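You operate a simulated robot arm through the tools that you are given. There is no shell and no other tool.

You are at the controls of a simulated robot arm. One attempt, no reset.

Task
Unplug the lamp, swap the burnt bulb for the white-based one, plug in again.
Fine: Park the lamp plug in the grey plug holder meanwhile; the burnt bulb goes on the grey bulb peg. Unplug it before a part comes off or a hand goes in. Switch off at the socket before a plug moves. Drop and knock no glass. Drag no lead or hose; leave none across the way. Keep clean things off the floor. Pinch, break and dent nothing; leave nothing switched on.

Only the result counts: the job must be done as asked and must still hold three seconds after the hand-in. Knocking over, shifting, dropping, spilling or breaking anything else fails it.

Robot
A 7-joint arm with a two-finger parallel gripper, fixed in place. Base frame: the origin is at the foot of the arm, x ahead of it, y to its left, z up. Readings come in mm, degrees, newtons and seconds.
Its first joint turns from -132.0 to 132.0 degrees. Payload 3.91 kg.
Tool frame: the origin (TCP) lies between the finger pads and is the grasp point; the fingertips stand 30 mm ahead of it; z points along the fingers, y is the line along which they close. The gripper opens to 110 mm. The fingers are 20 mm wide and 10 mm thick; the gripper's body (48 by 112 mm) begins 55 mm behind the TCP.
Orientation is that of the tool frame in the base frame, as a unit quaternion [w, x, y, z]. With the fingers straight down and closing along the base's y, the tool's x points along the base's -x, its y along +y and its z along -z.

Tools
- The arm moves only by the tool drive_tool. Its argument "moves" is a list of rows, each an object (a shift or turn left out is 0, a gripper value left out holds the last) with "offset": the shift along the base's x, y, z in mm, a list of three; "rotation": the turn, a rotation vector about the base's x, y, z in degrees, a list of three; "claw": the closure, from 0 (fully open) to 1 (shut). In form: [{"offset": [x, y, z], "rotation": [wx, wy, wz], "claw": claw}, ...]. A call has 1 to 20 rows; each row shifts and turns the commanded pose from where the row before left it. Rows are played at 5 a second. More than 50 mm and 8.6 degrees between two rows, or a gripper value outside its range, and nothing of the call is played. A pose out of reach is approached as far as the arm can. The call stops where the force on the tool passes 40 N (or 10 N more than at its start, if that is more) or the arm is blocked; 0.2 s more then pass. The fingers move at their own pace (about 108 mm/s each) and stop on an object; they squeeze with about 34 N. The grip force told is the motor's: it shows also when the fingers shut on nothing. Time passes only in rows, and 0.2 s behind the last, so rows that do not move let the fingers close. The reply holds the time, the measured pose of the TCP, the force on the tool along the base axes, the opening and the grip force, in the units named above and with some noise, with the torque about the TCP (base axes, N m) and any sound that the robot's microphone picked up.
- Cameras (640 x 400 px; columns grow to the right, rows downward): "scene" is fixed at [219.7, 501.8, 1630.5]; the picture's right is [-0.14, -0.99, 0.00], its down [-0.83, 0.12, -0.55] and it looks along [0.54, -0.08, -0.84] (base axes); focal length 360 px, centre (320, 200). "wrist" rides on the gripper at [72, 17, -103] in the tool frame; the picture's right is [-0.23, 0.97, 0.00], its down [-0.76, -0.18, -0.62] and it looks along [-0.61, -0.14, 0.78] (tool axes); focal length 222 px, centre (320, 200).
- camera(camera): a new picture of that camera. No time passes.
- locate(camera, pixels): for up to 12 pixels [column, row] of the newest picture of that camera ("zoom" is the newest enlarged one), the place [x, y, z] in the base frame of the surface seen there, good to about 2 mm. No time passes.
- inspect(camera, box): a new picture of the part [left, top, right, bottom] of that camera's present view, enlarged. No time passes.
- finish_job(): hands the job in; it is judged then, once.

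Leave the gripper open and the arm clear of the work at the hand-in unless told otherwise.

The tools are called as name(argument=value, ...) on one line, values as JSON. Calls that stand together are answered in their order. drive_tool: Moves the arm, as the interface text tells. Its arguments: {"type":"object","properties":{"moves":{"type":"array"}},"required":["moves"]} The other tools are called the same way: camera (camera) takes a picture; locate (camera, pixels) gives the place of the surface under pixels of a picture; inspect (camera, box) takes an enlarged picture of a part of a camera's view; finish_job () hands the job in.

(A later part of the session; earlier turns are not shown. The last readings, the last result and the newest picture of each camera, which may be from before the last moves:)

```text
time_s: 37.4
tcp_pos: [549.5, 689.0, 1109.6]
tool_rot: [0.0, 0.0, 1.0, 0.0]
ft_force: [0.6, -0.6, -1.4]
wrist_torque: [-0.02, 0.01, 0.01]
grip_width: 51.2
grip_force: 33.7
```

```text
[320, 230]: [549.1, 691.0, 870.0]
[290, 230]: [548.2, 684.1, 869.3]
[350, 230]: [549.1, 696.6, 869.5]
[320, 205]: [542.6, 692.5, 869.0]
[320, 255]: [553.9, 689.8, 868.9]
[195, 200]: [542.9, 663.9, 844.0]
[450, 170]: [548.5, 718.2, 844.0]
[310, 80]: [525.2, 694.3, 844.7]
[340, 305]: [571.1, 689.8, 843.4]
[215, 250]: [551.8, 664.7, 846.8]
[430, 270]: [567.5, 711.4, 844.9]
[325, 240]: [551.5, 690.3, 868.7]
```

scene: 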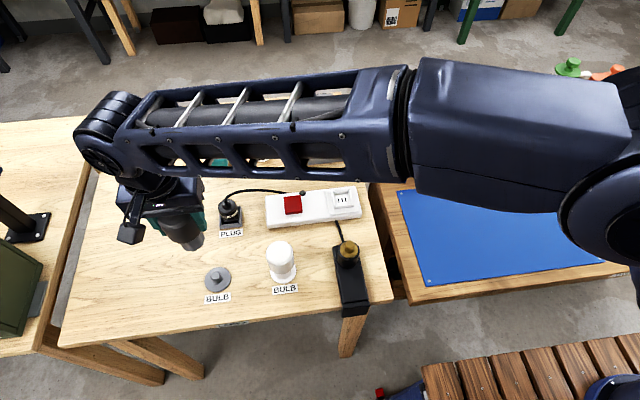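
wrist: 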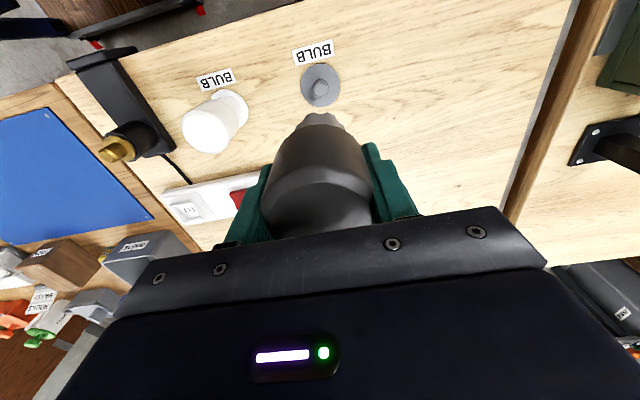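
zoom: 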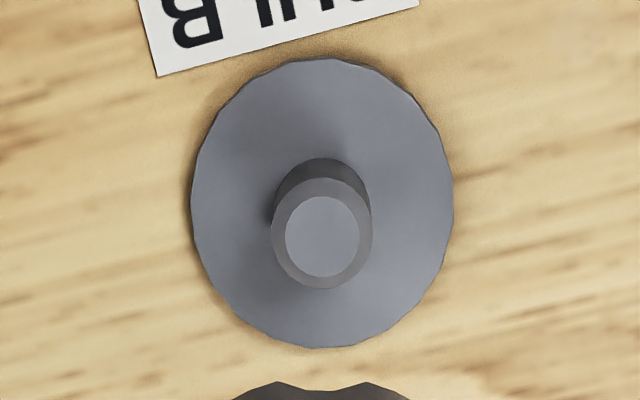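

Peg centre ≈ (550, 691). Lowering to TCP z≈1010 so the relative height equals the lamp view taken before (91.5 mm above seat), then compare pin pixels.

drive_tool(moves=[{"offset": [0, 0.5, -30]}, {"offset": [0, 0, -30]}, {"offset": [0, 0, -25]}, {"offset": [0, 0, -15.4]}, {}, {}])

inspect(camera="wrist", box=[290, 70, 350, 130])

inspect(camera="scene", box=[180, 200, 260, 300])

```text
time_s: 38.8
tcp_pos: [548.9, 690.6, 1010.3]
tool_rot: [0.0, 0.0, 1.0, 0.001]
ft_force: [0.1, -0.4, 0.1]
wrist_torque: [0.01, -0.01, 0.02]
grip_width: 51.5
grip_force: 33.7
```

```text
6.67 times, centred on (320, 100) of wrist
```

zoom: 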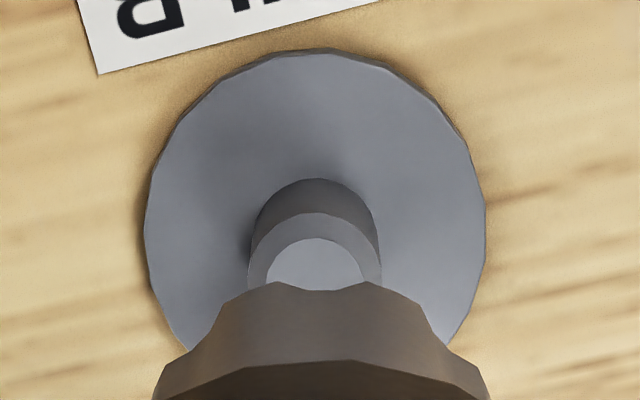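

```text
4.00 times, centred on (220, 250) of scene
```

zoom: 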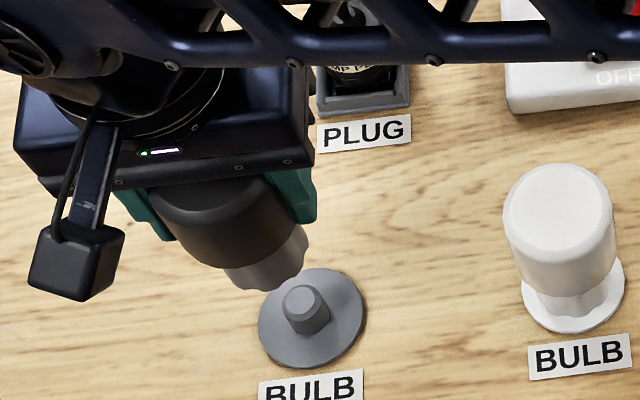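

Pin appears 16 px lower and 4 px left in the zoom compared to the lamp view, suggesting a shift of about (+3, −1.4) mm. Let me verify with located points.

locate(camera="zoom", pixels=[[320, 238], [320, 245], [320, 260], [320, 275], [290, 260], [350, 260], [320, 195], [256, 240], [374, 240], [320, 150], [200, 250], [430, 250]])

inspect(camera="wrist", box=[290, 70, 350, 130])

locate(camera="zoom", pixels=[[320, 238], [320, 245], [320, 260], [320, 275], [290, 260], [350, 260], [320, 195], [256, 240], [374, 240], [320, 150], [200, 250], [430, 250]])

```text
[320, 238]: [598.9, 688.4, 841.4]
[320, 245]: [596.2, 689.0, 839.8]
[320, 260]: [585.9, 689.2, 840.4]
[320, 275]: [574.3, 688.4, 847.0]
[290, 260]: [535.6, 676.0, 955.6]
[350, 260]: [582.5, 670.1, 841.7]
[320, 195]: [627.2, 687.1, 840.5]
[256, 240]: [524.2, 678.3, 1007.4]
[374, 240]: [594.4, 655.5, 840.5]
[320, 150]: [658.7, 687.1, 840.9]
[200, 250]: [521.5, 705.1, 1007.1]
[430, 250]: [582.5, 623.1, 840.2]
```

```text
6.67 times, centred on (320, 100) of wrist
```

zoom: 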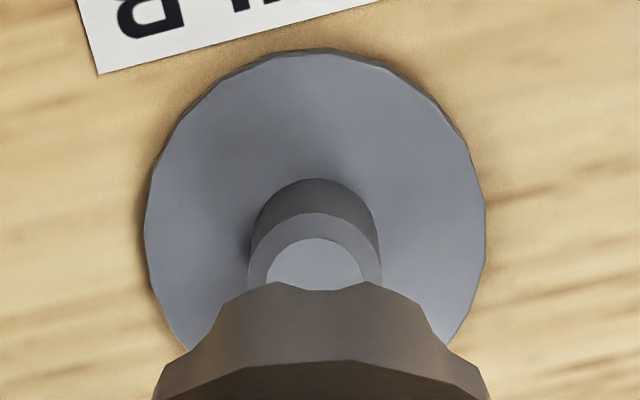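

```text
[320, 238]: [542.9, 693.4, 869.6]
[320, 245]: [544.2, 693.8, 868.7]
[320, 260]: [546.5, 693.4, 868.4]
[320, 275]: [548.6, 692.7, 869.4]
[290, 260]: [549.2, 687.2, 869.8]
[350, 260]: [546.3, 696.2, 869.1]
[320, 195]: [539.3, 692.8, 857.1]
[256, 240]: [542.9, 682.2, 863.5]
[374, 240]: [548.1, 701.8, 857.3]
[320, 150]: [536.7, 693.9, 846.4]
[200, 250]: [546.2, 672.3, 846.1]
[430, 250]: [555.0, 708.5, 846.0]
```

Locate and pixel comparison disagree by ~2 mm; I'll lower to just above the stub (bulb base ≈ 6 mm above its top) and check from both cameras.

drive_tool(moves=[{"offset": [0, 0, -25]}, {"offset": [0, 0, -20]}, {"offset": [0, 0, -15]}, {}, {}])

inspect(camera="wrist", box=[270, 70, 370, 150])

inspect(camera="scene", box=[190, 235, 250, 300])

```text
time_s: 40.0
tcp_pos: [549.1, 691.5, 950.0]
tool_rot: [0.0, -0.001, 1.0, -0.001]
ft_force: [0.2, -0.5, -0.7]
wrist_torque: [-0.02, 0.0, -0.02]
grip_width: 51.2
grip_force: 33.9
```

```text
5.00 times, centred on (320, 110) of wrist
```

zoom: 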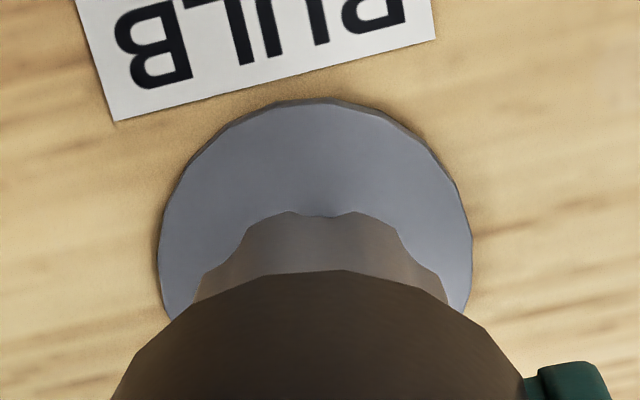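

```text
6.15 times, centred on (220, 268) of scene
```

zoom: 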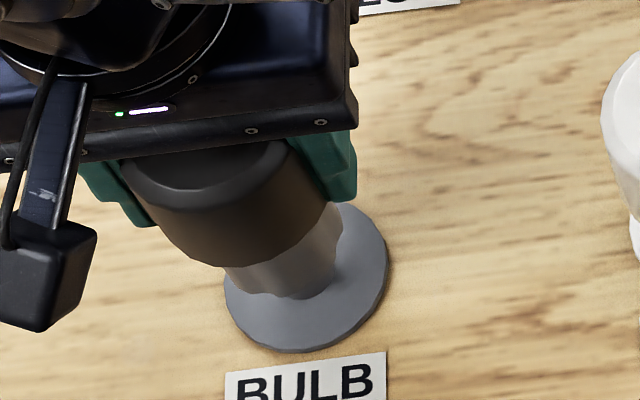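

Both views agree the bulb should move about −1.2 mm in y and roughly +1 mm in x relative to the peg. Applying it and lowering gently onto the stub.

drive_tool(moves=[{"offset": [1.2, -1.2, 0]}, {"offset": [0, 0, -3]}, {"offset": [0, 0, -2]}, {"offset": [0, 0, -2]}, {}])

drive_tool(moves=[{"offset": [0, 0, -1.5]}, {"offset": [0, 0, -1.5]}, {}])

```text
time_s: 41.2
tcp_pos: [551.8, 688.3, 942.8]
tool_rot: [0.0, 0.0, 1.0, 0.0]
ft_force: [-0.1, -0.2, -0.6]
wrist_torque: [0.0, -0.01, 0.0]
grip_width: 51.4
grip_force: 33.7
```

```text
time_s: 42.0
tcp_pos: [550.5, 689.8, 939.0]
tool_rot: [0.0, 0.0, 1.0, 0.0]
ft_force: [-0.5, 0.5, -0.8]
wrist_torque: [-0.05, -0.01, 0.0]
grip_width: 51.7
grip_force: 33.7
```

No contact at 3 mm past the stub's top, so the pin is entering. Continue lowering.

drive_tool(moves=[{"offset": [0, 0, -2]}, {"offset": [0, 0, -2]}, {}])

drive_tool(moves=[{"offset": [0, 0, -2]}, {"offset": [0, 0, -2]}, {}])

```text
time_s: 42.8
tcp_pos: [552.0, 689.5, 935.6]
tool_rot: [0.0, 0.0, 1.0, 0.0]
ft_force: [0.6, 0.6, -0.1]
wrist_torque: [0.01, 0.0, -0.02]
grip_width: 51.4
grip_force: 33.9
```

```text
time_s: 43.6
tcp_pos: [550.3, 687.7, 930.9]
tool_rot: [0.001, 0.0, 1.0, 0.0]
ft_force: [0.0, 1.1, -0.1]
wrist_torque: [0.09, 0.08, 0.01]
grip_width: 51.6
grip_force: 33.4
```

11 mm in without force. Continue down.

drive_tool(moves=[{"offset": [0, 0, -3]}, {"offset": [0, 0, -3]}, {"offset": [0, 0, -3]}, {}])

inspect(camera="wrist", box=[250, 70, 390, 200])

inspect(camera="scene", box=[190, 235, 250, 300])

```text
time_s: 44.6
tcp_pos: [550.2, 689.0, 922.5]
tool_rot: [0.0, 0.0, 1.0, 0.0]
ft_force: [-6.5, 5.0, 1.2]
wrist_torque: [0.31, 0.46, -0.02]
grip_width: 51.4
grip_force: 34.0
```

```text
3.08 times, centred on (320, 135) of wrist
```

zoom: 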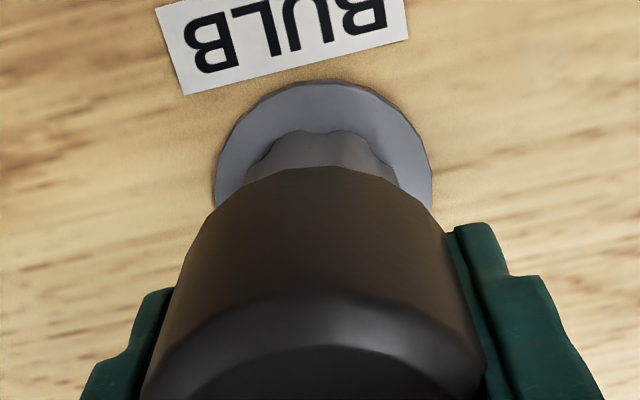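

```text
6.15 times, centred on (220, 268) of scene
```

zoom: 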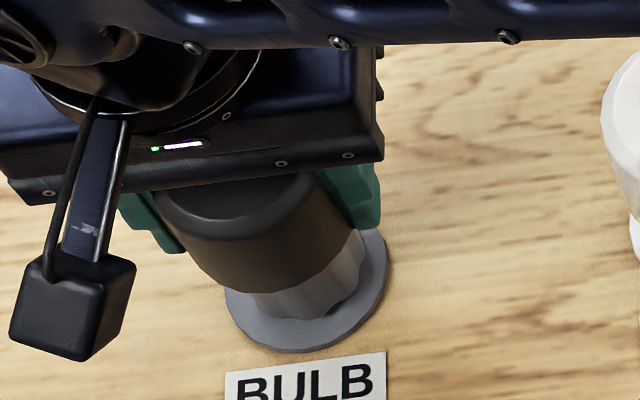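

Side force (−6.5, +5 N) near the end as the pin widens; shift (−0.6, +0.5) to centre and go on.

drive_tool(moves=[{"offset": [-0.6, 0.5, 0]}, {}])

drive_tool(moves=[{"offset": [0, 0, -1.5]}, {"offset": [0, 0, -1.5]}, {}])

```text
time_s: 45.2
tcp_pos: [550.4, 688.9, 922.9]
tool_rot: [0.0, -0.001, 1.0, 0.0]
ft_force: [-4.0, 0.7, 0.1]
wrist_torque: [0.06, 0.31, 0.02]
grip_width: 51.5
grip_force: 34.4
```

```text
time_s: 46.0
tcp_pos: [551.1, 688.5, 920.7]
tool_rot: [0.0, 0.001, 1.0, 0.0]
ft_force: [0.6, 3.4, 1.6]
wrist_torque: [0.14, -0.11, 0.0]
grip_width: 51.4
grip_force: 33.9
```

Small forces only. Final approach to seat.

drive_tool(moves=[{"offset": [0, 0.2, -1]}, {}])

drive_tool(moves=[{"offset": [0, 0, -0.8]}, {}])

```text
time_s: 46.6
tcp_pos: [550.0, 689.9, 918.7]
tool_rot: [0.0, 0.001, 1.0, 0.0]
ft_force: [-0.7, -1.5, 1.1]
wrist_torque: [-0.09, 0.03, 0.0]
grip_width: 51.3
grip_force: 33.9
```

```text
time_s: 47.2
tcp_pos: [550.7, 688.7, 919.0]
tool_rot: [0.0, 0.0, 1.0, 0.0]
ft_force: [2.5, -2.6, 7.3]
wrist_torque: [-0.16, -0.27, -0.03]
grip_width: 51.3
grip_force: 34.0
```

drive_tool(moves=[{"offset": [0, 0, -0.5]}, {}])

inspect(camera="wrist", box=[250, 70, 390, 200])

inspect(camera="scene", box=[190, 235, 250, 300])

```text
time_s: 47.8
tcp_pos: [550.2, 690.6, 919.6]
tool_rot: [0.0, -0.001, 1.0, 0.0]
ft_force: [0.6, -6.5, 15.4]
wrist_torque: [-0.39, -0.16, -0.03]
grip_width: 51.3
grip_force: 34.1
```

```text
3.08 times, centred on (320, 135) of wrist
```

zoom: 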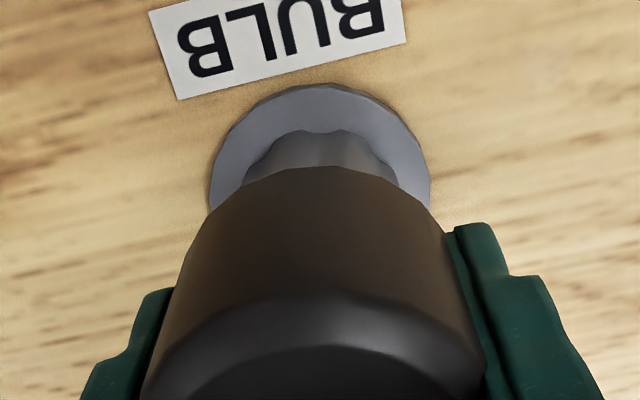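

```text
6.15 times, centred on (220, 268) of scene
```

zoom: 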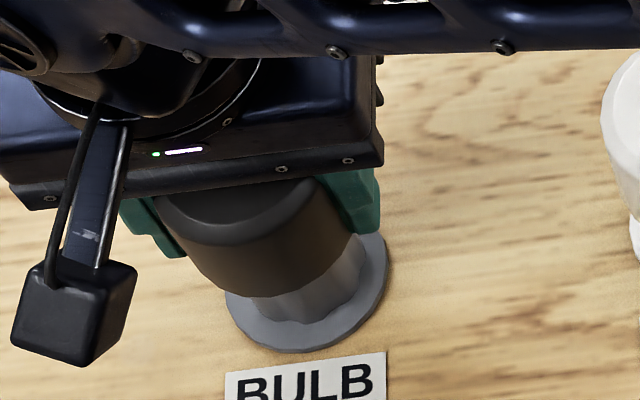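

Seated (Fz 15 N, rising linearly). Relaxing 0.5 mm and opening.

drive_tool(moves=[{"offset": [0, -0.3, 0.6]}, {"claw": 0.3}, {"claw": 0.1}, {"claw": 0}, {}])

camera(camera="wrist")

inspect(camera="scene", box=[180, 225, 260, 305])

```text
time_s: 49.0
tcp_pos: [549.6, 689.9, 919.0]
tool_rot: [0.001, 0.0, 1.0, 0.001]
ft_force: [0.7, -1.1, -0.1]
wrist_torque: [0.03, -0.02, 0.01]
grip_width: 109.8
grip_force: 0.1
```

```text
taken
```

wrist: 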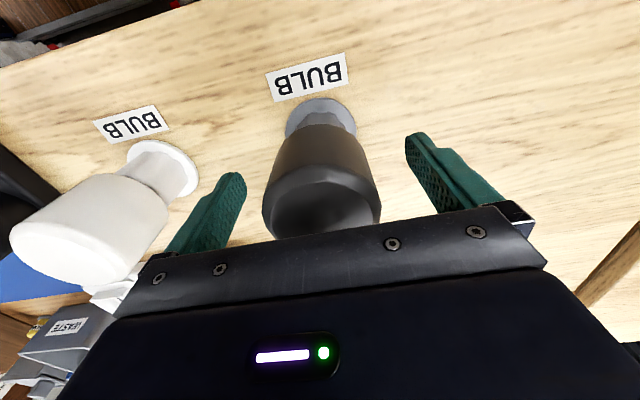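

```text
5.00 times, centred on (220, 265) of scene
```

zoom: 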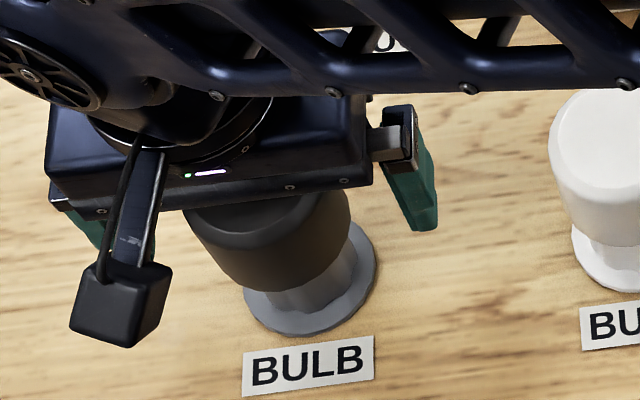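

The burnt bulb stands on the peg. Raising straight up, then moving above the white bulb.

drive_tool(moves=[{"offset": [0, 0, 10]}, {"offset": [0, 0, 20]}, {"offset": [0, 0, 40]}, {"offset": [0, 0, 45]}, {"offset": [0, -30, 20]}, {"offset": [0, -40, 0]}, {"offset": [0, -40, 0]}, {"offset": [0, -39, 0]}, {}, {}])

camera(camera="wrist")

camera(camera="scene")

```text
time_s: 51.2
tcp_pos: [553.9, 540.7, 1054.9]
tool_rot: [0.0, -0.001, 1.0, 0.0]
ft_force: [1.0, -0.5, -0.2]
wrist_torque: [0.02, -0.02, 0.0]
grip_width: 110.0
grip_force: 0.0
```

```text
taken
```

wrist: 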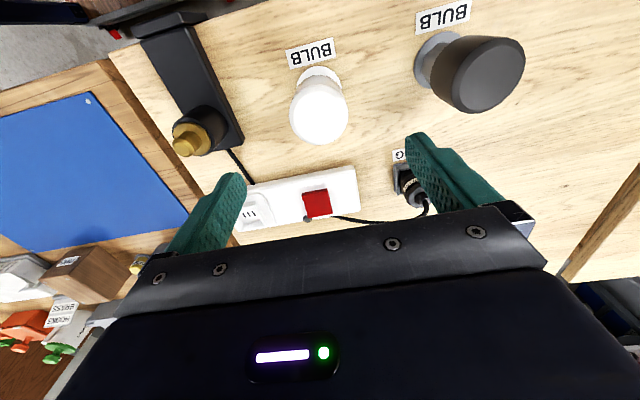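

```text
taken
```

scene: 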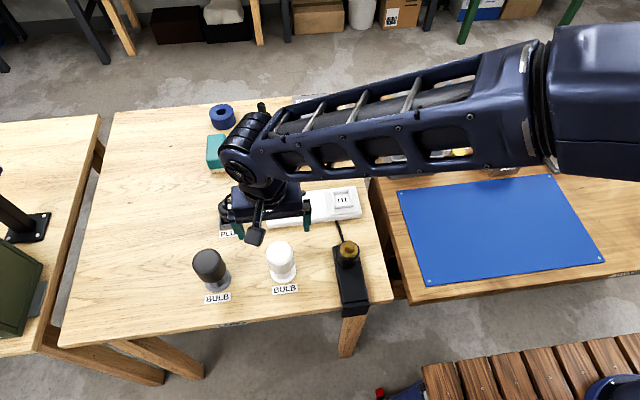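

White bulb is at wrist pixel (320,110). Measuring its centre.

inspect(camera="wrist", box=[275, 55, 365, 155])

locate(camera="zoom", pixels=[[210, 235], [430, 215], [320, 340], [320, 180], [320, 255], [390, 300], [245, 310], [330, 150], [220, 200], [420, 170], [318, 248], [318, 130]])

inspect(camera="wrist", box=[160, 90, 250, 180])

locate(camera="zoom", pixels=[[160, 240], [130, 240], [190, 235], [160, 215], [160, 265], [240, 200], [230, 140], [180, 195], [110, 245], [200, 260], [150, 290], [260, 170]])

```text
4.00 times, centred on (320, 105) of wrist
```

zoom: 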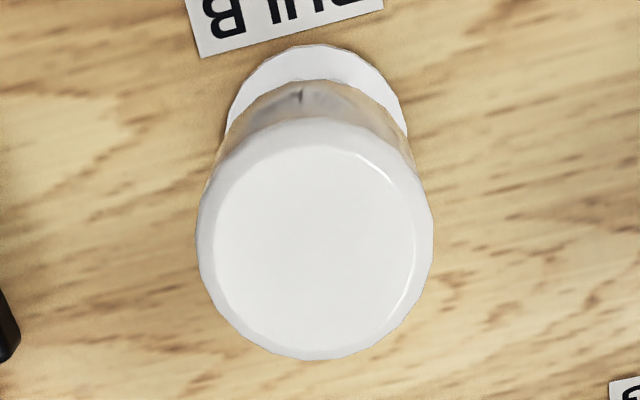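

```text
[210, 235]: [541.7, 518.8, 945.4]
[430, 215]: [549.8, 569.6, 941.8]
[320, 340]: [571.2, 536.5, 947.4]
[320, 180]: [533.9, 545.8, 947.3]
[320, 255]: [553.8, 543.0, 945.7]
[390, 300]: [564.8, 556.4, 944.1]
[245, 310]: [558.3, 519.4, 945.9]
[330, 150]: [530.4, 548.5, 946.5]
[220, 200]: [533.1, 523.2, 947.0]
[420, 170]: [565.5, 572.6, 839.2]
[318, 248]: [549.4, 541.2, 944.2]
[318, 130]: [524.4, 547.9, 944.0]
```

```text
4.44 times, centred on (205, 135) of wrist
```

zoom: 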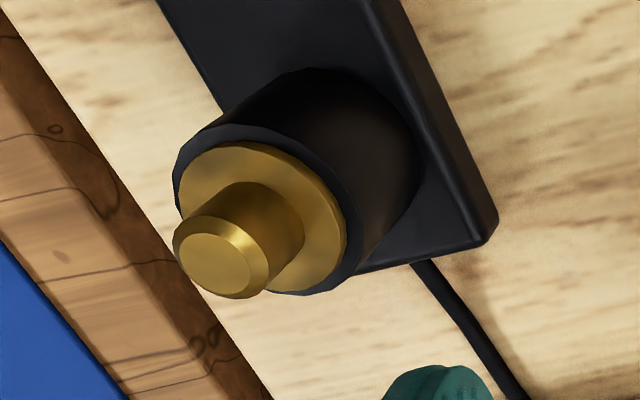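

```text
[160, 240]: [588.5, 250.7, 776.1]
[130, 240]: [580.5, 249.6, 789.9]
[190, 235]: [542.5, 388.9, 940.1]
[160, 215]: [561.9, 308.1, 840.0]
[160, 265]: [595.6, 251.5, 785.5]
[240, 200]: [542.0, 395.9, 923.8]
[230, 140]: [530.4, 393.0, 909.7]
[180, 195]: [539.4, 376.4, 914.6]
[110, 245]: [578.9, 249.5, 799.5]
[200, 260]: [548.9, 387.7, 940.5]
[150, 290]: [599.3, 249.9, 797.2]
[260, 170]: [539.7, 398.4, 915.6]
```

The pose reading (x 553.9) differs from what I commanded (550.0); re-reading the pose with idle rows.

drive_tool(moves=[{}, {}])

drive_tool(moves=[{}])

drive_tool(moves=[{}])

drive_tool(moves=[{}])

```text
time_s: 51.8
tcp_pos: [552.6, 540.4, 1054.3]
tool_rot: [0.0, 0.001, 1.0, 0.0]
ft_force: [-0.1, -0.5, 1.1]
wrist_torque: [0.0, 0.03, -0.01]
grip_width: 109.7
grip_force: 0.0
```

```text
time_s: 52.2
tcp_pos: [552.6, 540.7, 1054.0]
tool_rot: [0.0, 0.0, 1.0, 0.0]
ft_force: [-0.5, -0.6, 0.3]
wrist_torque: [0.01, 0.0, -0.02]
grip_width: 110.0
grip_force: 0.1
```

```text
time_s: 52.6
tcp_pos: [553.8, 540.9, 1054.2]
tool_rot: [0.0, 0.0, 1.0, 0.001]
ft_force: [-0.3, -0.1, -0.4]
wrist_torque: [0.0, 0.0, 0.04]
grip_width: 110.2
grip_force: 0.0
```

```text
time_s: 53.0
tcp_pos: [552.3, 541.0, 1054.1]
tool_rot: [0.001, 0.0, 1.0, 0.0]
ft_force: [-0.2, -0.4, -0.3]
wrist_torque: [0.01, -0.04, -0.02]
grip_width: 110.1
grip_force: 0.1
```

True pose averages (552.8, 540.7, 1054.2), so I'll trust averaged readings rather than bookkeeping. To fix the white bulb's axis I'll sample both bulbs identically (the burnt one's axis I know: ≈(550.2, 689.7) from the gripper).

inspect(camera="scene", box=[250, 230, 314, 310])

locate(camera="zoom", pixels=[[255, 180], [270, 185], [290, 190], [310, 192], [330, 190], [350, 183], [370, 170], [265, 200], [290, 208], [310, 210], [335, 207], [360, 195]])

inspect(camera="scene", box=[180, 230, 244, 310])

locate(camera="zoom", pixels=[[265, 195], [280, 205], [300, 212], [320, 215], [340, 212], [360, 203], [380, 185], [275, 220], [300, 230], [325, 232], [350, 225], [370, 210]])

```text
5.00 times, centred on (282, 270) of scene
```

zoom: 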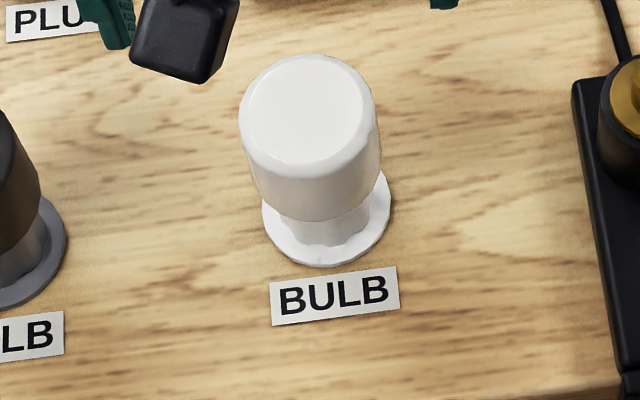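

```text
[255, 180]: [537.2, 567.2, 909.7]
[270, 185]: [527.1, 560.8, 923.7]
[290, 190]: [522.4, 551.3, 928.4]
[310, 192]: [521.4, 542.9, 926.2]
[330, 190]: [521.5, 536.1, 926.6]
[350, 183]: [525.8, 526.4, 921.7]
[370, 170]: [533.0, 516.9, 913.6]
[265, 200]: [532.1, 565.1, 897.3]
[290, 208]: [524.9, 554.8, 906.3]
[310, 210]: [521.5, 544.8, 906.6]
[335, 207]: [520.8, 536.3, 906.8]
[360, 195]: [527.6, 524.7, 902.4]
```

```text
5.00 times, centred on (212, 270) of scene
```

zoom: 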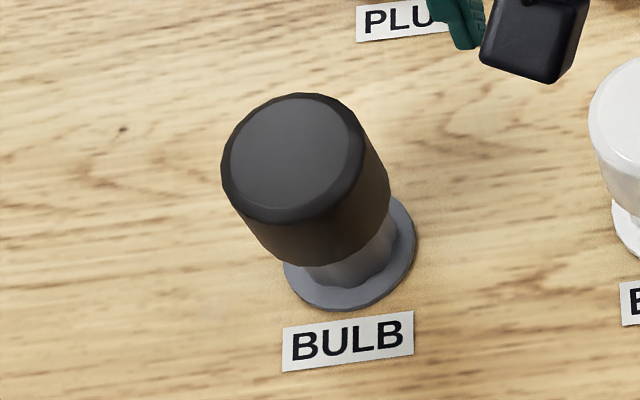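

```text
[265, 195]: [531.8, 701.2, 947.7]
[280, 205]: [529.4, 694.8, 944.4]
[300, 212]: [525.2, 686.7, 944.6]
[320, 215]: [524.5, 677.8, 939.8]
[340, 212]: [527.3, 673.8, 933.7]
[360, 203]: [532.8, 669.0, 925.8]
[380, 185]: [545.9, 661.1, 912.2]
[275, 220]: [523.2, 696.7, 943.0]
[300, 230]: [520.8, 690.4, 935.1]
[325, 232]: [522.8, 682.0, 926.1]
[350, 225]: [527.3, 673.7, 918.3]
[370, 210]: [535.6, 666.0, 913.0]
```

Fit gives the white bulb's axis ≈ (550.3, 540–541). Shifting (−2.4, −0.2) and descending with open fingers to the same grasp height as for the other bulb (TCP ≈ 919).

drive_tool(moves=[{"offset": [-2.4, -0.2, -30]}, {"offset": [0, 0, -35]}, {"offset": [0, 0, -30]}, {"offset": [0, 0, -20]}, {"offset": [0, 0, -12]}, {}, {}])

drive_tool(moves=[{}])

drive_tool(moves=[{}])

camera(camera="wrist")

inspect(camera="scene", box=[230, 200, 330, 310])

```text
time_s: 54.6
tcp_pos: [549.1, 541.8, 924.4]
tool_rot: [0.0, 0.0, 1.0, 0.0]
ft_force: [-0.9, 0.0, -0.3]
wrist_torque: [0.0, -0.01, 0.01]
grip_width: 109.8
grip_force: 0.0
```

```text
time_s: 55.0
tcp_pos: [550.4, 541.1, 926.4]
tool_rot: [0.0, 0.0, 1.0, 0.0]
ft_force: [1.0, -0.7, -0.2]
wrist_torque: [0.01, -0.01, -0.03]
grip_width: 110.1
grip_force: 0.0
```

```text
time_s: 55.4
tcp_pos: [548.2, 541.8, 926.3]
tool_rot: [0.0, 0.0, 1.0, -0.001]
ft_force: [0.2, -0.7, 1.3]
wrist_torque: [0.0, -0.04, 0.02]
grip_width: 110.2
grip_force: 0.1
```

```text
taken
```

wrist: 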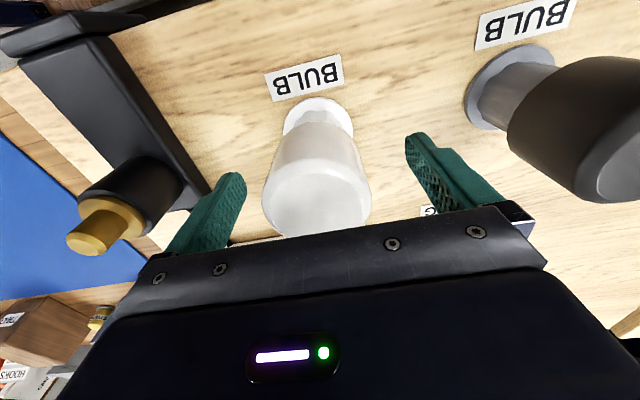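

```text
3.64 times, centred on (280, 255) of scene
```

zoom: 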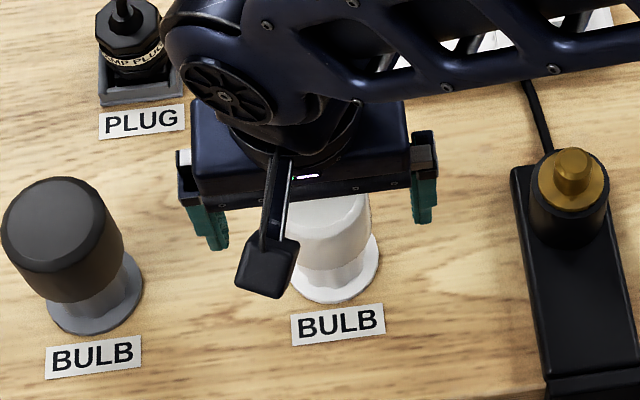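

Average pose (549.2, 541.6, 925.7). Lowering 6.7 mm so that this view matches the earlier one of the burnt bulb, for comparison.

drive_tool(moves=[{"offset": [0, 0, -3.7]}, {"offset": [0, 0, -3]}, {}])

camera(camera="wrist")

inspect(camera="wrist", box=[220, 80, 420, 250])

drive_tool(moves=[{}])

```text
time_s: 56.2
tcp_pos: [549.9, 540.6, 918.6]
tool_rot: [0.0, -0.001, 1.0, 0.0]
ft_force: [0.0, 0.0, -0.1]
wrist_torque: [-0.02, 0.03, -0.01]
grip_width: 109.7
grip_force: 0.0
```

```text
taken
```

wrist: 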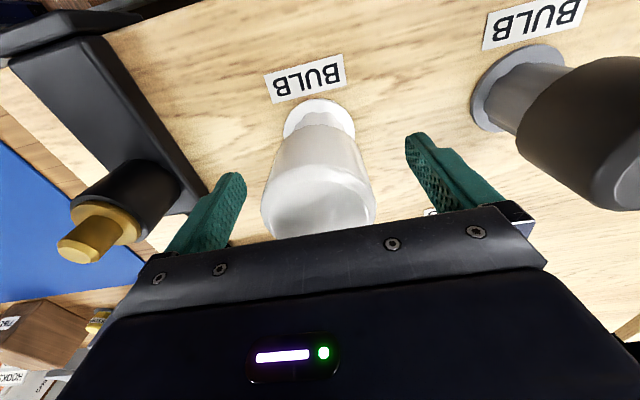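

```text
2.35 times, centred on (320, 165) of wrist
```

zoom: 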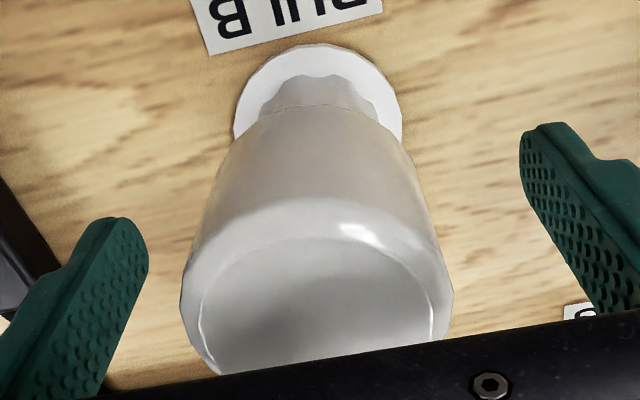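

```text
time_s: 56.6
tcp_pos: [548.8, 540.4, 918.6]
tool_rot: [0.0, 0.0, 1.0, -0.001]
ft_force: [-0.2, -0.4, -0.3]
wrist_torque: [0.0, -0.01, 0.01]
grip_width: 109.9
grip_force: 0.1
```

View is virtually identical to when the burnt bulb was gripped (glass centred at zoom column ~317). Closing on the white bulb.

drive_tool(moves=[{"claw": 1}, {"claw": 1}, {"claw": 1}, {"claw": 1}])

inspect(camera="wrist", box=[220, 80, 420, 250])

```text
time_s: 57.6
tcp_pos: [549.0, 540.5, 918.1]
tool_rot: [0.0, 0.0, 1.0, 0.001]
ft_force: [-0.6, 0.6, 0.9]
wrist_torque: [0.01, 0.01, -0.02]
grip_width: 51.5
grip_force: 34.0
```

```text
2.35 times, centred on (320, 165) of wrist
```

zoom: 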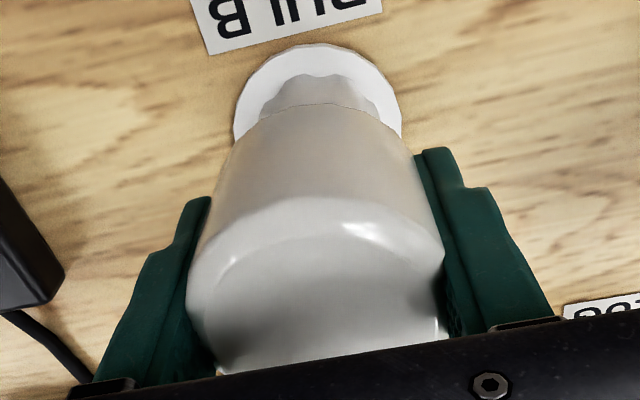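

Gripped with no side load. Lifting slowly and checking the white disc (peg) stays down.

drive_tool(moves=[{"offset": [0, 0, 1]}, {"offset": [0, 0, 1.5]}, {"offset": [0, 0, 2]}, {}])

inspect(camera="scene", box=[240, 220, 320, 310])

```text
time_s: 58.6
tcp_pos: [547.7, 541.2, 923.2]
tool_rot: [0.0, 0.0, 1.0, 0.0]
ft_force: [1.6, -1.4, -0.9]
wrist_torque: [-0.06, -0.15, 0.0]
grip_width: 51.4
grip_force: 34.0
```

```text
4.44 times, centred on (280, 265) of scene
```

zoom: 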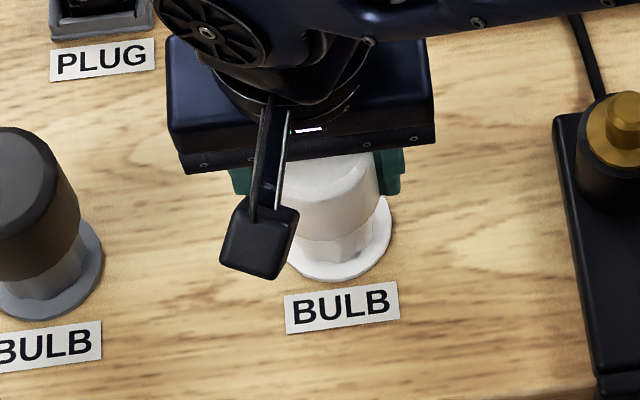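

Comes up freely. Lifting clear of its stub.

drive_tool(moves=[{"offset": [0.2, -0.2, 3]}, {"offset": [0, 0, 4]}, {"offset": [0, 0, 5]}, {"offset": [0, 0, 7]}, {"offset": [0, 0, 10]}, {"offset": [0, 0, 20]}, {}])

camera(camera="wrist")

inspect(camera="scene", box=[240, 200, 320, 310])

```text
time_s: 60.2
tcp_pos: [548.8, 542.1, 973.2]
tool_rot: [0.0, 0.0, 1.0, 0.001]
ft_force: [0.0, 0.9, -1.2]
wrist_torque: [-0.02, -0.02, 0.02]
grip_width: 51.1
grip_force: 33.7
```

```text
taken
```

wrist: 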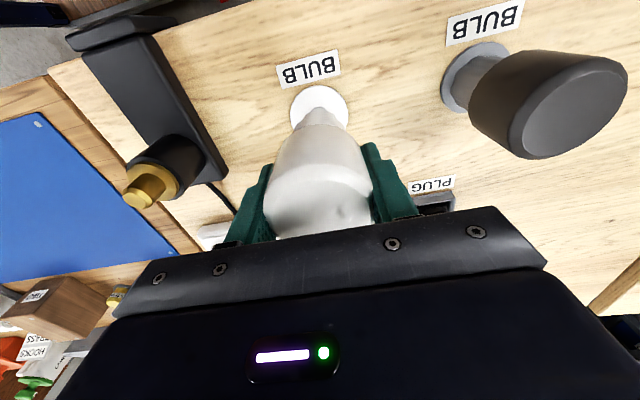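

```text
3.64 times, centred on (280, 255) of scene
```

zoom: 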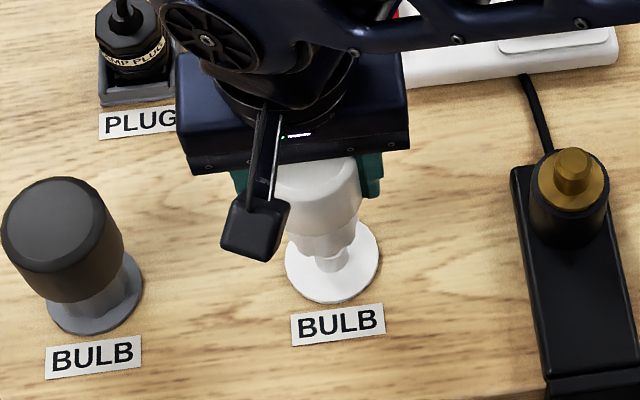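

The white bulb is free; its peg stayed. Raising to ~1085 and moving across to above the lampholder.

drive_tool(moves=[{"offset": [0, 0, 30]}, {"offset": [0, 0, 40]}, {"offset": [0, 0, 40]}, {"offset": [0, -25, 0]}, {"offset": [0, -35, 0]}, {"offset": [0, -35, 0]}, {"offset": [0, -35, 0]}, {"offset": [0, -21, 0]}, {}, {}])

drive_tool(moves=[{}])

drive_tool(moves=[{}])

camera(camera="wrist")

camera(camera="scene")

```text
time_s: 62.4
tcp_pos: [547.3, 390.0, 1085.7]
tool_rot: [0.0, 0.0, 1.0, 0.0]
ft_force: [-0.2, -0.8, -0.6]
wrist_torque: [0.01, -0.01, -0.02]
grip_width: 51.4
grip_force: 34.3
```

```text
time_s: 62.8
tcp_pos: [546.9, 390.4, 1086.8]
tool_rot: [0.0, 0.0, 1.0, 0.0]
ft_force: [-0.7, 0.4, -0.3]
wrist_torque: [-0.03, 0.01, -0.03]
grip_width: 51.4
grip_force: 34.0
```

```text
time_s: 63.2
tcp_pos: [548.1, 389.7, 1087.2]
tool_rot: [0.0, 0.0, 1.0, 0.0]
ft_force: [0.3, -0.3, 0.5]
wrist_torque: [0.0, 0.01, 0.0]
grip_width: 51.2
grip_force: 33.7
```

```text
taken
```

wrist: 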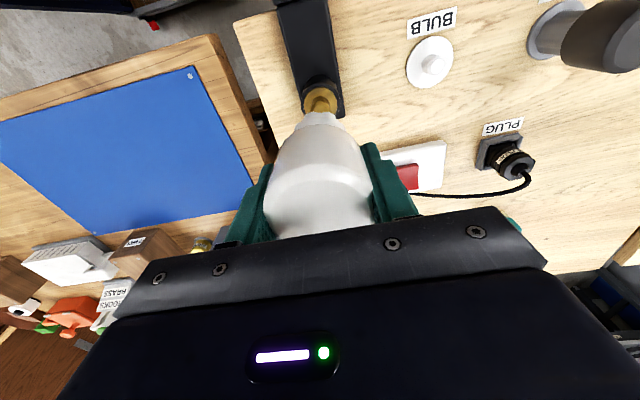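

```text
taken
```

scene: 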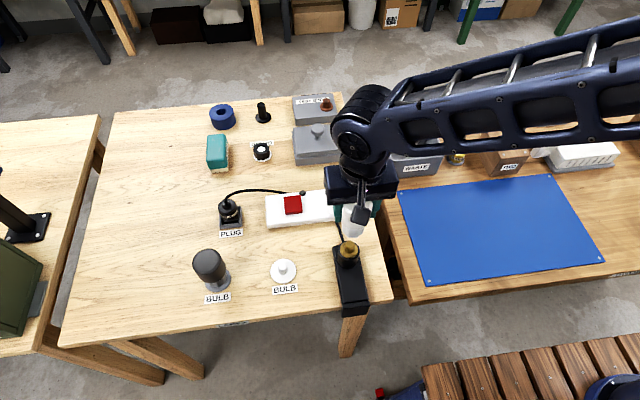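

Average pose (547.4, 390.0, 1086.6). Lowering 6.5 mm to the reference height (91.5 above seat) and comparing the brass pin's pixel position.

drive_tool(moves=[{"offset": [0, 0, -6.5]}, {}, {}])

inspect(camera="wrist", box=[290, 70, 350, 130])

drive_tool(moves=[{}])

drive_tool(moves=[{}])

```text
time_s: 64.0
tcp_pos: [548.8, 390.3, 1078.9]
tool_rot: [0.0, 0.0, 1.0, -0.001]
ft_force: [0.3, 0.2, 0.1]
wrist_torque: [0.01, 0.01, -0.03]
grip_width: 51.1
grip_force: 33.8
```

```text
6.67 times, centred on (320, 100) of wrist
```

zoom: 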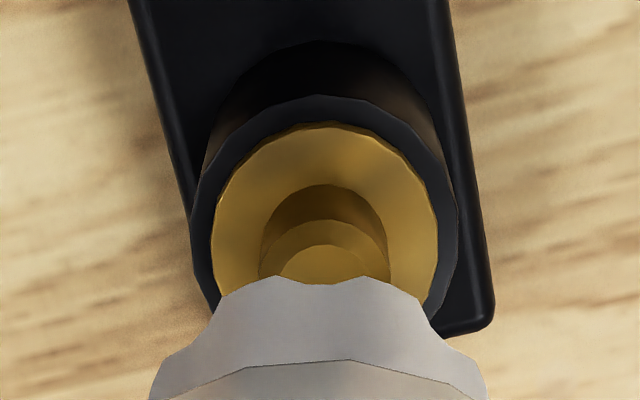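

```text
time_s: 64.4
tcp_pos: [547.4, 390.0, 1079.0]
tool_rot: [0.001, 0.0, 1.0, -0.001]
ft_force: [1.0, -0.4, -0.7]
wrist_torque: [0.02, 0.03, -0.01]
grip_width: 51.2
grip_force: 33.8
```

```text
time_s: 64.8
tcp_pos: [547.5, 389.8, 1078.8]
tool_rot: [0.0, 0.0, 1.0, -0.001]
ft_force: [0.0, -0.3, -1.0]
wrist_torque: [0.01, 0.0, 0.0]
grip_width: 51.1
grip_force: 34.5
```

Pin appears ~10 px right and ~10 px low versus the aligned reference, so shift about (+2.3, +1.0) to (550, 391), matching where the old bulb sat. Then lower to a few mm above the pin.

drive_tool(moves=[{"offset": [2.3, 1.0, 0]}, {"offset": [0, 0, -20]}, {"offset": [0, 0, -20]}, {"offset": [0, 0, -15]}, {}, {}])

inspect(camera="wrist", box=[270, 70, 370, 150])

inspect(camera="scene", box=[320, 205, 380, 280])

drive_tool(moves=[{}])

drive_tool(moves=[{}])

```text
time_s: 66.2
tcp_pos: [551.6, 390.0, 1021.3]
tool_rot: [0.0, 0.001, 1.0, 0.0]
ft_force: [1.9, 0.4, -0.2]
wrist_torque: [0.01, -0.02, 0.01]
grip_width: 51.3
grip_force: 33.9
```

```text
5.00 times, centred on (320, 110) of wrist
```

zoom: 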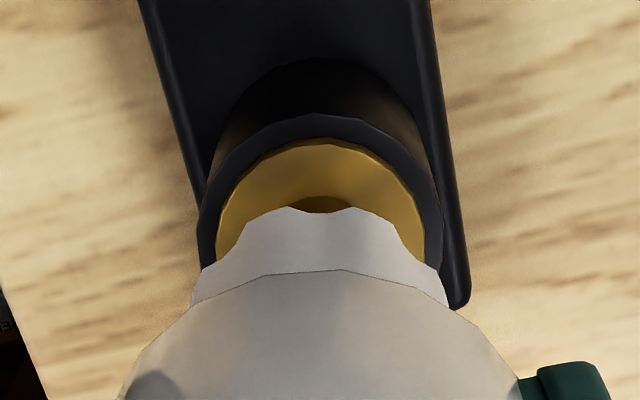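

```text
5.33 times, centred on (350, 242) of scene
```

zoom: 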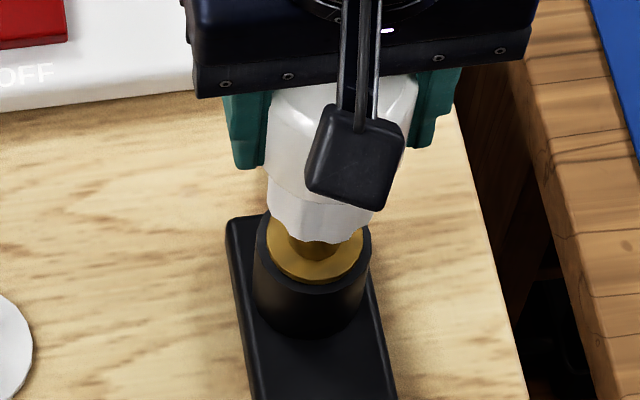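

```text
time_s: 66.6
tcp_pos: [552.0, 389.3, 1021.8]
tool_rot: [-0.001, 0.0, 1.0, 0.001]
ft_force: [0.1, 0.7, -0.5]
wrist_torque: [0.01, -0.01, 0.02]
grip_width: 51.3
grip_force: 33.9
```

```text
time_s: 67.0
tcp_pos: [552.2, 390.8, 1021.7]
tool_rot: [0.0, 0.0, 1.0, -0.001]
ft_force: [-0.4, 0.4, 0.1]
wrist_torque: [0.02, -0.04, 0.03]
grip_width: 51.3
grip_force: 33.7
```

Averaged reading is (551.9, 390.0), so it drifted; correcting (−1.8, +1.0) to reach (550.1, 391.0), then checking again.

drive_tool(moves=[{"offset": [-1.8, 1.0, 0]}, {}, {}])

drive_tool(moves=[{}])

drive_tool(moves=[{}])

inspect(camera="wrist", box=[270, 70, 370, 150])

inspect(camera="scene", box=[330, 225, 370, 275])

```text
time_s: 67.8
tcp_pos: [549.2, 390.4, 1021.9]
tool_rot: [0.0, 0.0, 1.0, 0.0]
ft_force: [0.0, 0.8, -0.2]
wrist_torque: [-0.01, 0.01, -0.02]
grip_width: 51.3
grip_force: 33.8
```

```text
time_s: 68.2
tcp_pos: [549.3, 391.4, 1022.3]
tool_rot: [-0.001, -0.001, 1.0, 0.001]
ft_force: [0.1, 0.0, -0.2]
wrist_torque: [-0.03, -0.01, 0.0]
grip_width: 51.5
grip_force: 34.2
```

```text
time_s: 68.6
tcp_pos: [549.3, 390.9, 1022.1]
tool_rot: [0.0, 0.0, 1.0, 0.0]
ft_force: [0.1, 0.3, -0.7]
wrist_torque: [-0.02, 0.01, 0.0]
grip_width: 51.4
grip_force: 33.9
```

```text
5.00 times, centred on (320, 110) of wrist
```

zoom: 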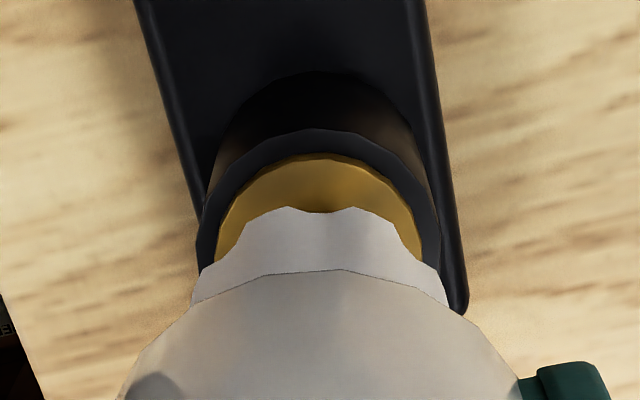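

```text
8.00 times, centred on (350, 250) of scene
```

zoom: 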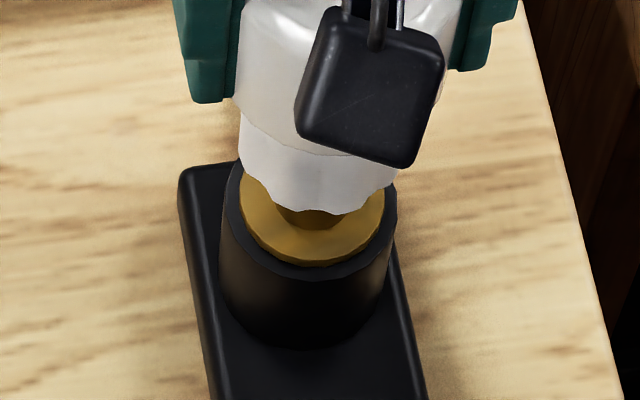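

Both views suggest the skirt sits ~1.3 mm too far in +x relative to the brass disc, y is fine. Shift (−1.2, −0.2) and re-check.

drive_tool(moves=[{"offset": [-1.2, -0.2, 0]}, {}, {}])

drive_tool(moves=[{}])

inspect(camera="wrist", box=[270, 70, 370, 150])

inspect(camera="scene", box=[330, 225, 370, 275])

```text
time_s: 69.4
tcp_pos: [547.8, 389.1, 1021.7]
tool_rot: [0.0, 0.0, 1.0, 0.001]
ft_force: [0.0, 1.2, -1.2]
wrist_torque: [-0.03, 0.0, 0.01]
grip_width: 51.4
grip_force: 34.3
```

```text
time_s: 69.8
tcp_pos: [547.9, 389.9, 1021.7]
tool_rot: [0.0, 0.0, 1.0, 0.001]
ft_force: [-0.2, 0.5, -0.2]
wrist_torque: [-0.01, 0.0, -0.02]
grip_width: 51.2
grip_force: 33.6
```

```text
5.00 times, centred on (320, 110) of wrist
```

zoom: 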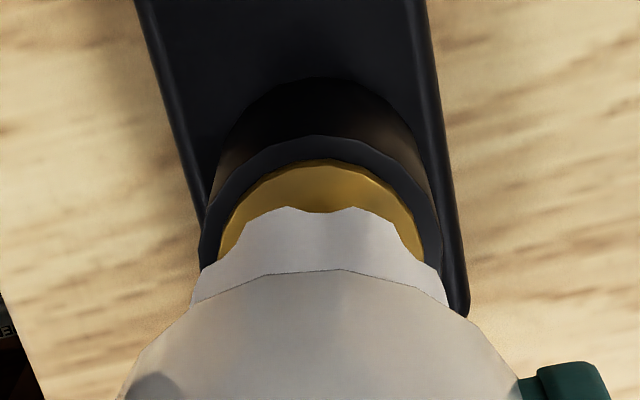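

```text
8.00 times, centred on (350, 250) of scene
```

zoom: 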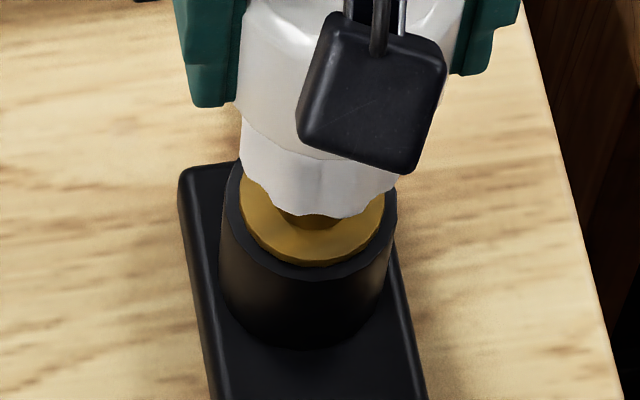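

Good. Lowering gently: first 7 mm to just above the pin, then in 1.5 mm steps.

drive_tool(moves=[{"offset": [0, 0.1, -3]}, {"offset": [0, 0, -2]}, {"offset": [0, 0, -2]}, {}])

drive_tool(moves=[{"offset": [0, 0, -1.5]}, {"offset": [0, 0, -1.5]}, {}])

drive_tool(moves=[{"offset": [0, 0, -1]}, {"offset": [0, 0, -1]}, {}])

```text
time_s: 70.8
tcp_pos: [548.6, 390.8, 1014.7]
tool_rot: [-0.001, 0.001, 1.0, 0.0]
ft_force: [-0.6, 0.8, -0.8]
wrist_torque: [0.01, -0.03, 0.04]
grip_width: 51.3
grip_force: 34.0
```

```text
time_s: 71.6
tcp_pos: [548.6, 390.9, 1011.2]
tool_rot: [0.0, 0.0, 1.0, 0.0]
ft_force: [0.5, 0.6, -0.8]
wrist_torque: [-0.01, 0.0, -0.01]
grip_width: 51.3
grip_force: 34.3
```

```text
time_s: 72.4
tcp_pos: [547.1, 389.7, 1010.5]
tool_rot: [0.0, 0.0, 1.0, 0.0]
ft_force: [-0.4, 1.1, -1.6]
wrist_torque: [0.02, 0.02, 0.0]
grip_width: 51.1
grip_force: 34.3
```

No contact 3 mm past the pin's tip: it has entered. Continue.

drive_tool(moves=[{"offset": [0, 0, -1.5]}, {"offset": [0, 0, -1.5]}, {}])

drive_tool(moves=[{"offset": [0, 0, -1.5]}, {"offset": [0, 0, -1.5]}, {}])

drive_tool(moves=[{"offset": [0, 0, -1.5]}, {"offset": [0, 0, -1.5]}, {}])

```text
time_s: 73.2
tcp_pos: [548.5, 390.8, 1008.1]
tool_rot: [0.0, 0.0, 1.0, 0.0]
ft_force: [1.0, 1.2, -0.5]
wrist_torque: [0.06, -0.06, 0.0]
grip_width: 51.6
grip_force: 33.6
```

```text
time_s: 74.0
tcp_pos: [547.8, 390.8, 1003.6]
tool_rot: [0.0, 0.001, 1.0, 0.0]
ft_force: [0.8, -0.9, 0.3]
wrist_torque: [-0.06, -0.15, 0.03]
grip_width: 51.2
grip_force: 34.0
```

```text
time_s: 74.8
tcp_pos: [547.8, 391.9, 1000.5]
tool_rot: [0.0, 0.0, 1.0, 0.0]
ft_force: [12.2, -2.4, 5.0]
wrist_torque: [-0.15, -0.84, 0.02]
grip_width: 51.6
grip_force: 34.3
```

Side force +12 N in x as the pin tightens; moving +x to centre.

drive_tool(moves=[{"offset": [0.6, -0.2, 0]}, {}])

drive_tool(moves=[{"offset": [0.6, 0, 0]}, {}])

```text
time_s: 75.4
tcp_pos: [547.7, 390.4, 1000.7]
tool_rot: [0.001, -0.001, 1.0, 0.0]
ft_force: [9.8, -3.0, 2.5]
wrist_torque: [-0.23, -0.69, 0.01]
grip_width: 51.2
grip_force: 33.8
```

```text
time_s: 76.0
tcp_pos: [546.6, 390.3, 999.5]
tool_rot: [0.0, -0.001, 1.0, 0.001]
ft_force: [6.2, -3.7, -3.2]
wrist_torque: [-0.3, -0.37, -0.01]
grip_width: 51.4
grip_force: 34.1
```

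drive_tool(moves=[{"offset": [0.8, -0.4, 0]}, {}])

drive_tool(moves=[{"offset": [0.4, -0.2, -0.8]}, {}])

```text
time_s: 76.6
tcp_pos: [549.0, 389.5, 1000.1]
tool_rot: [-0.001, 0.0, 1.0, 0.0]
ft_force: [-0.3, 0.1, -0.1]
wrist_torque: [-0.01, 0.02, 0.03]
grip_width: 51.3
grip_force: 34.1
```

```text
time_s: 77.2
tcp_pos: [550.4, 390.7, 999.1]
tool_rot: [0.0, 0.0, 1.0, 0.0]
ft_force: [0.6, -0.1, -0.7]
wrist_torque: [0.01, 0.03, 0.0]
grip_width: 51.5
grip_force: 34.0
```

Centred (≈0 N). Continuing down in small steps.

drive_tool(moves=[{"offset": [0, 0, -1.5]}, {"offset": [0, 0, -1.5]}, {}])

drive_tool(moves=[{"offset": [0, 0, -1.5]}, {"offset": [0, 0, -1.5]}, {}])

```text
time_s: 78.0
tcp_pos: [549.6, 390.4, 995.9]
tool_rot: [0.0, 0.0, 1.0, 0.0]
ft_force: [0.2, -0.3, -0.3]
wrist_torque: [-0.03, 0.0, 0.03]
grip_width: 51.3
grip_force: 34.3
```

```text
time_s: 78.8
tcp_pos: [551.1, 390.5, 993.7]
tool_rot: [0.0, 0.0, 1.0, 0.0]
ft_force: [0.9, -0.2, -0.8]
wrist_torque: [-0.02, -0.01, 0.03]
grip_width: 51.2
grip_force: 34.1
```

drive_tool(moves=[{"offset": [0, 0, -1.2]}, {"offset": [0, 0, -1.2]}, {}])

drive_tool(moves=[{"offset": [0, 0, -1]}, {}])

drive_tool(moves=[{"offset": [0, 0, -0.8]}, {}])

```text
time_s: 79.6
tcp_pos: [551.0, 391.5, 991.4]
tool_rot: [0.0, 0.001, 1.0, 0.0]
ft_force: [-2.5, -3.4, 1.5]
wrist_torque: [-0.28, 0.22, 0.02]
grip_width: 51.2
grip_force: 33.9
```

```text
time_s: 80.2
tcp_pos: [550.4, 390.8, 990.2]
tool_rot: [0.0, 0.0, 1.0, 0.0]
ft_force: [-1.8, -0.9, 2.3]
wrist_torque: [-0.15, 0.21, -0.03]
grip_width: 51.2
grip_force: 34.1
```

```text
time_s: 80.8
tcp_pos: [550.7, 391.1, 989.1]
tool_rot: [0.0, 0.0, 1.0, 0.001]
ft_force: [3.0, 4.3, 6.7]
wrist_torque: [0.33, -0.21, -0.04]
grip_width: 51.3
grip_force: 33.9
```

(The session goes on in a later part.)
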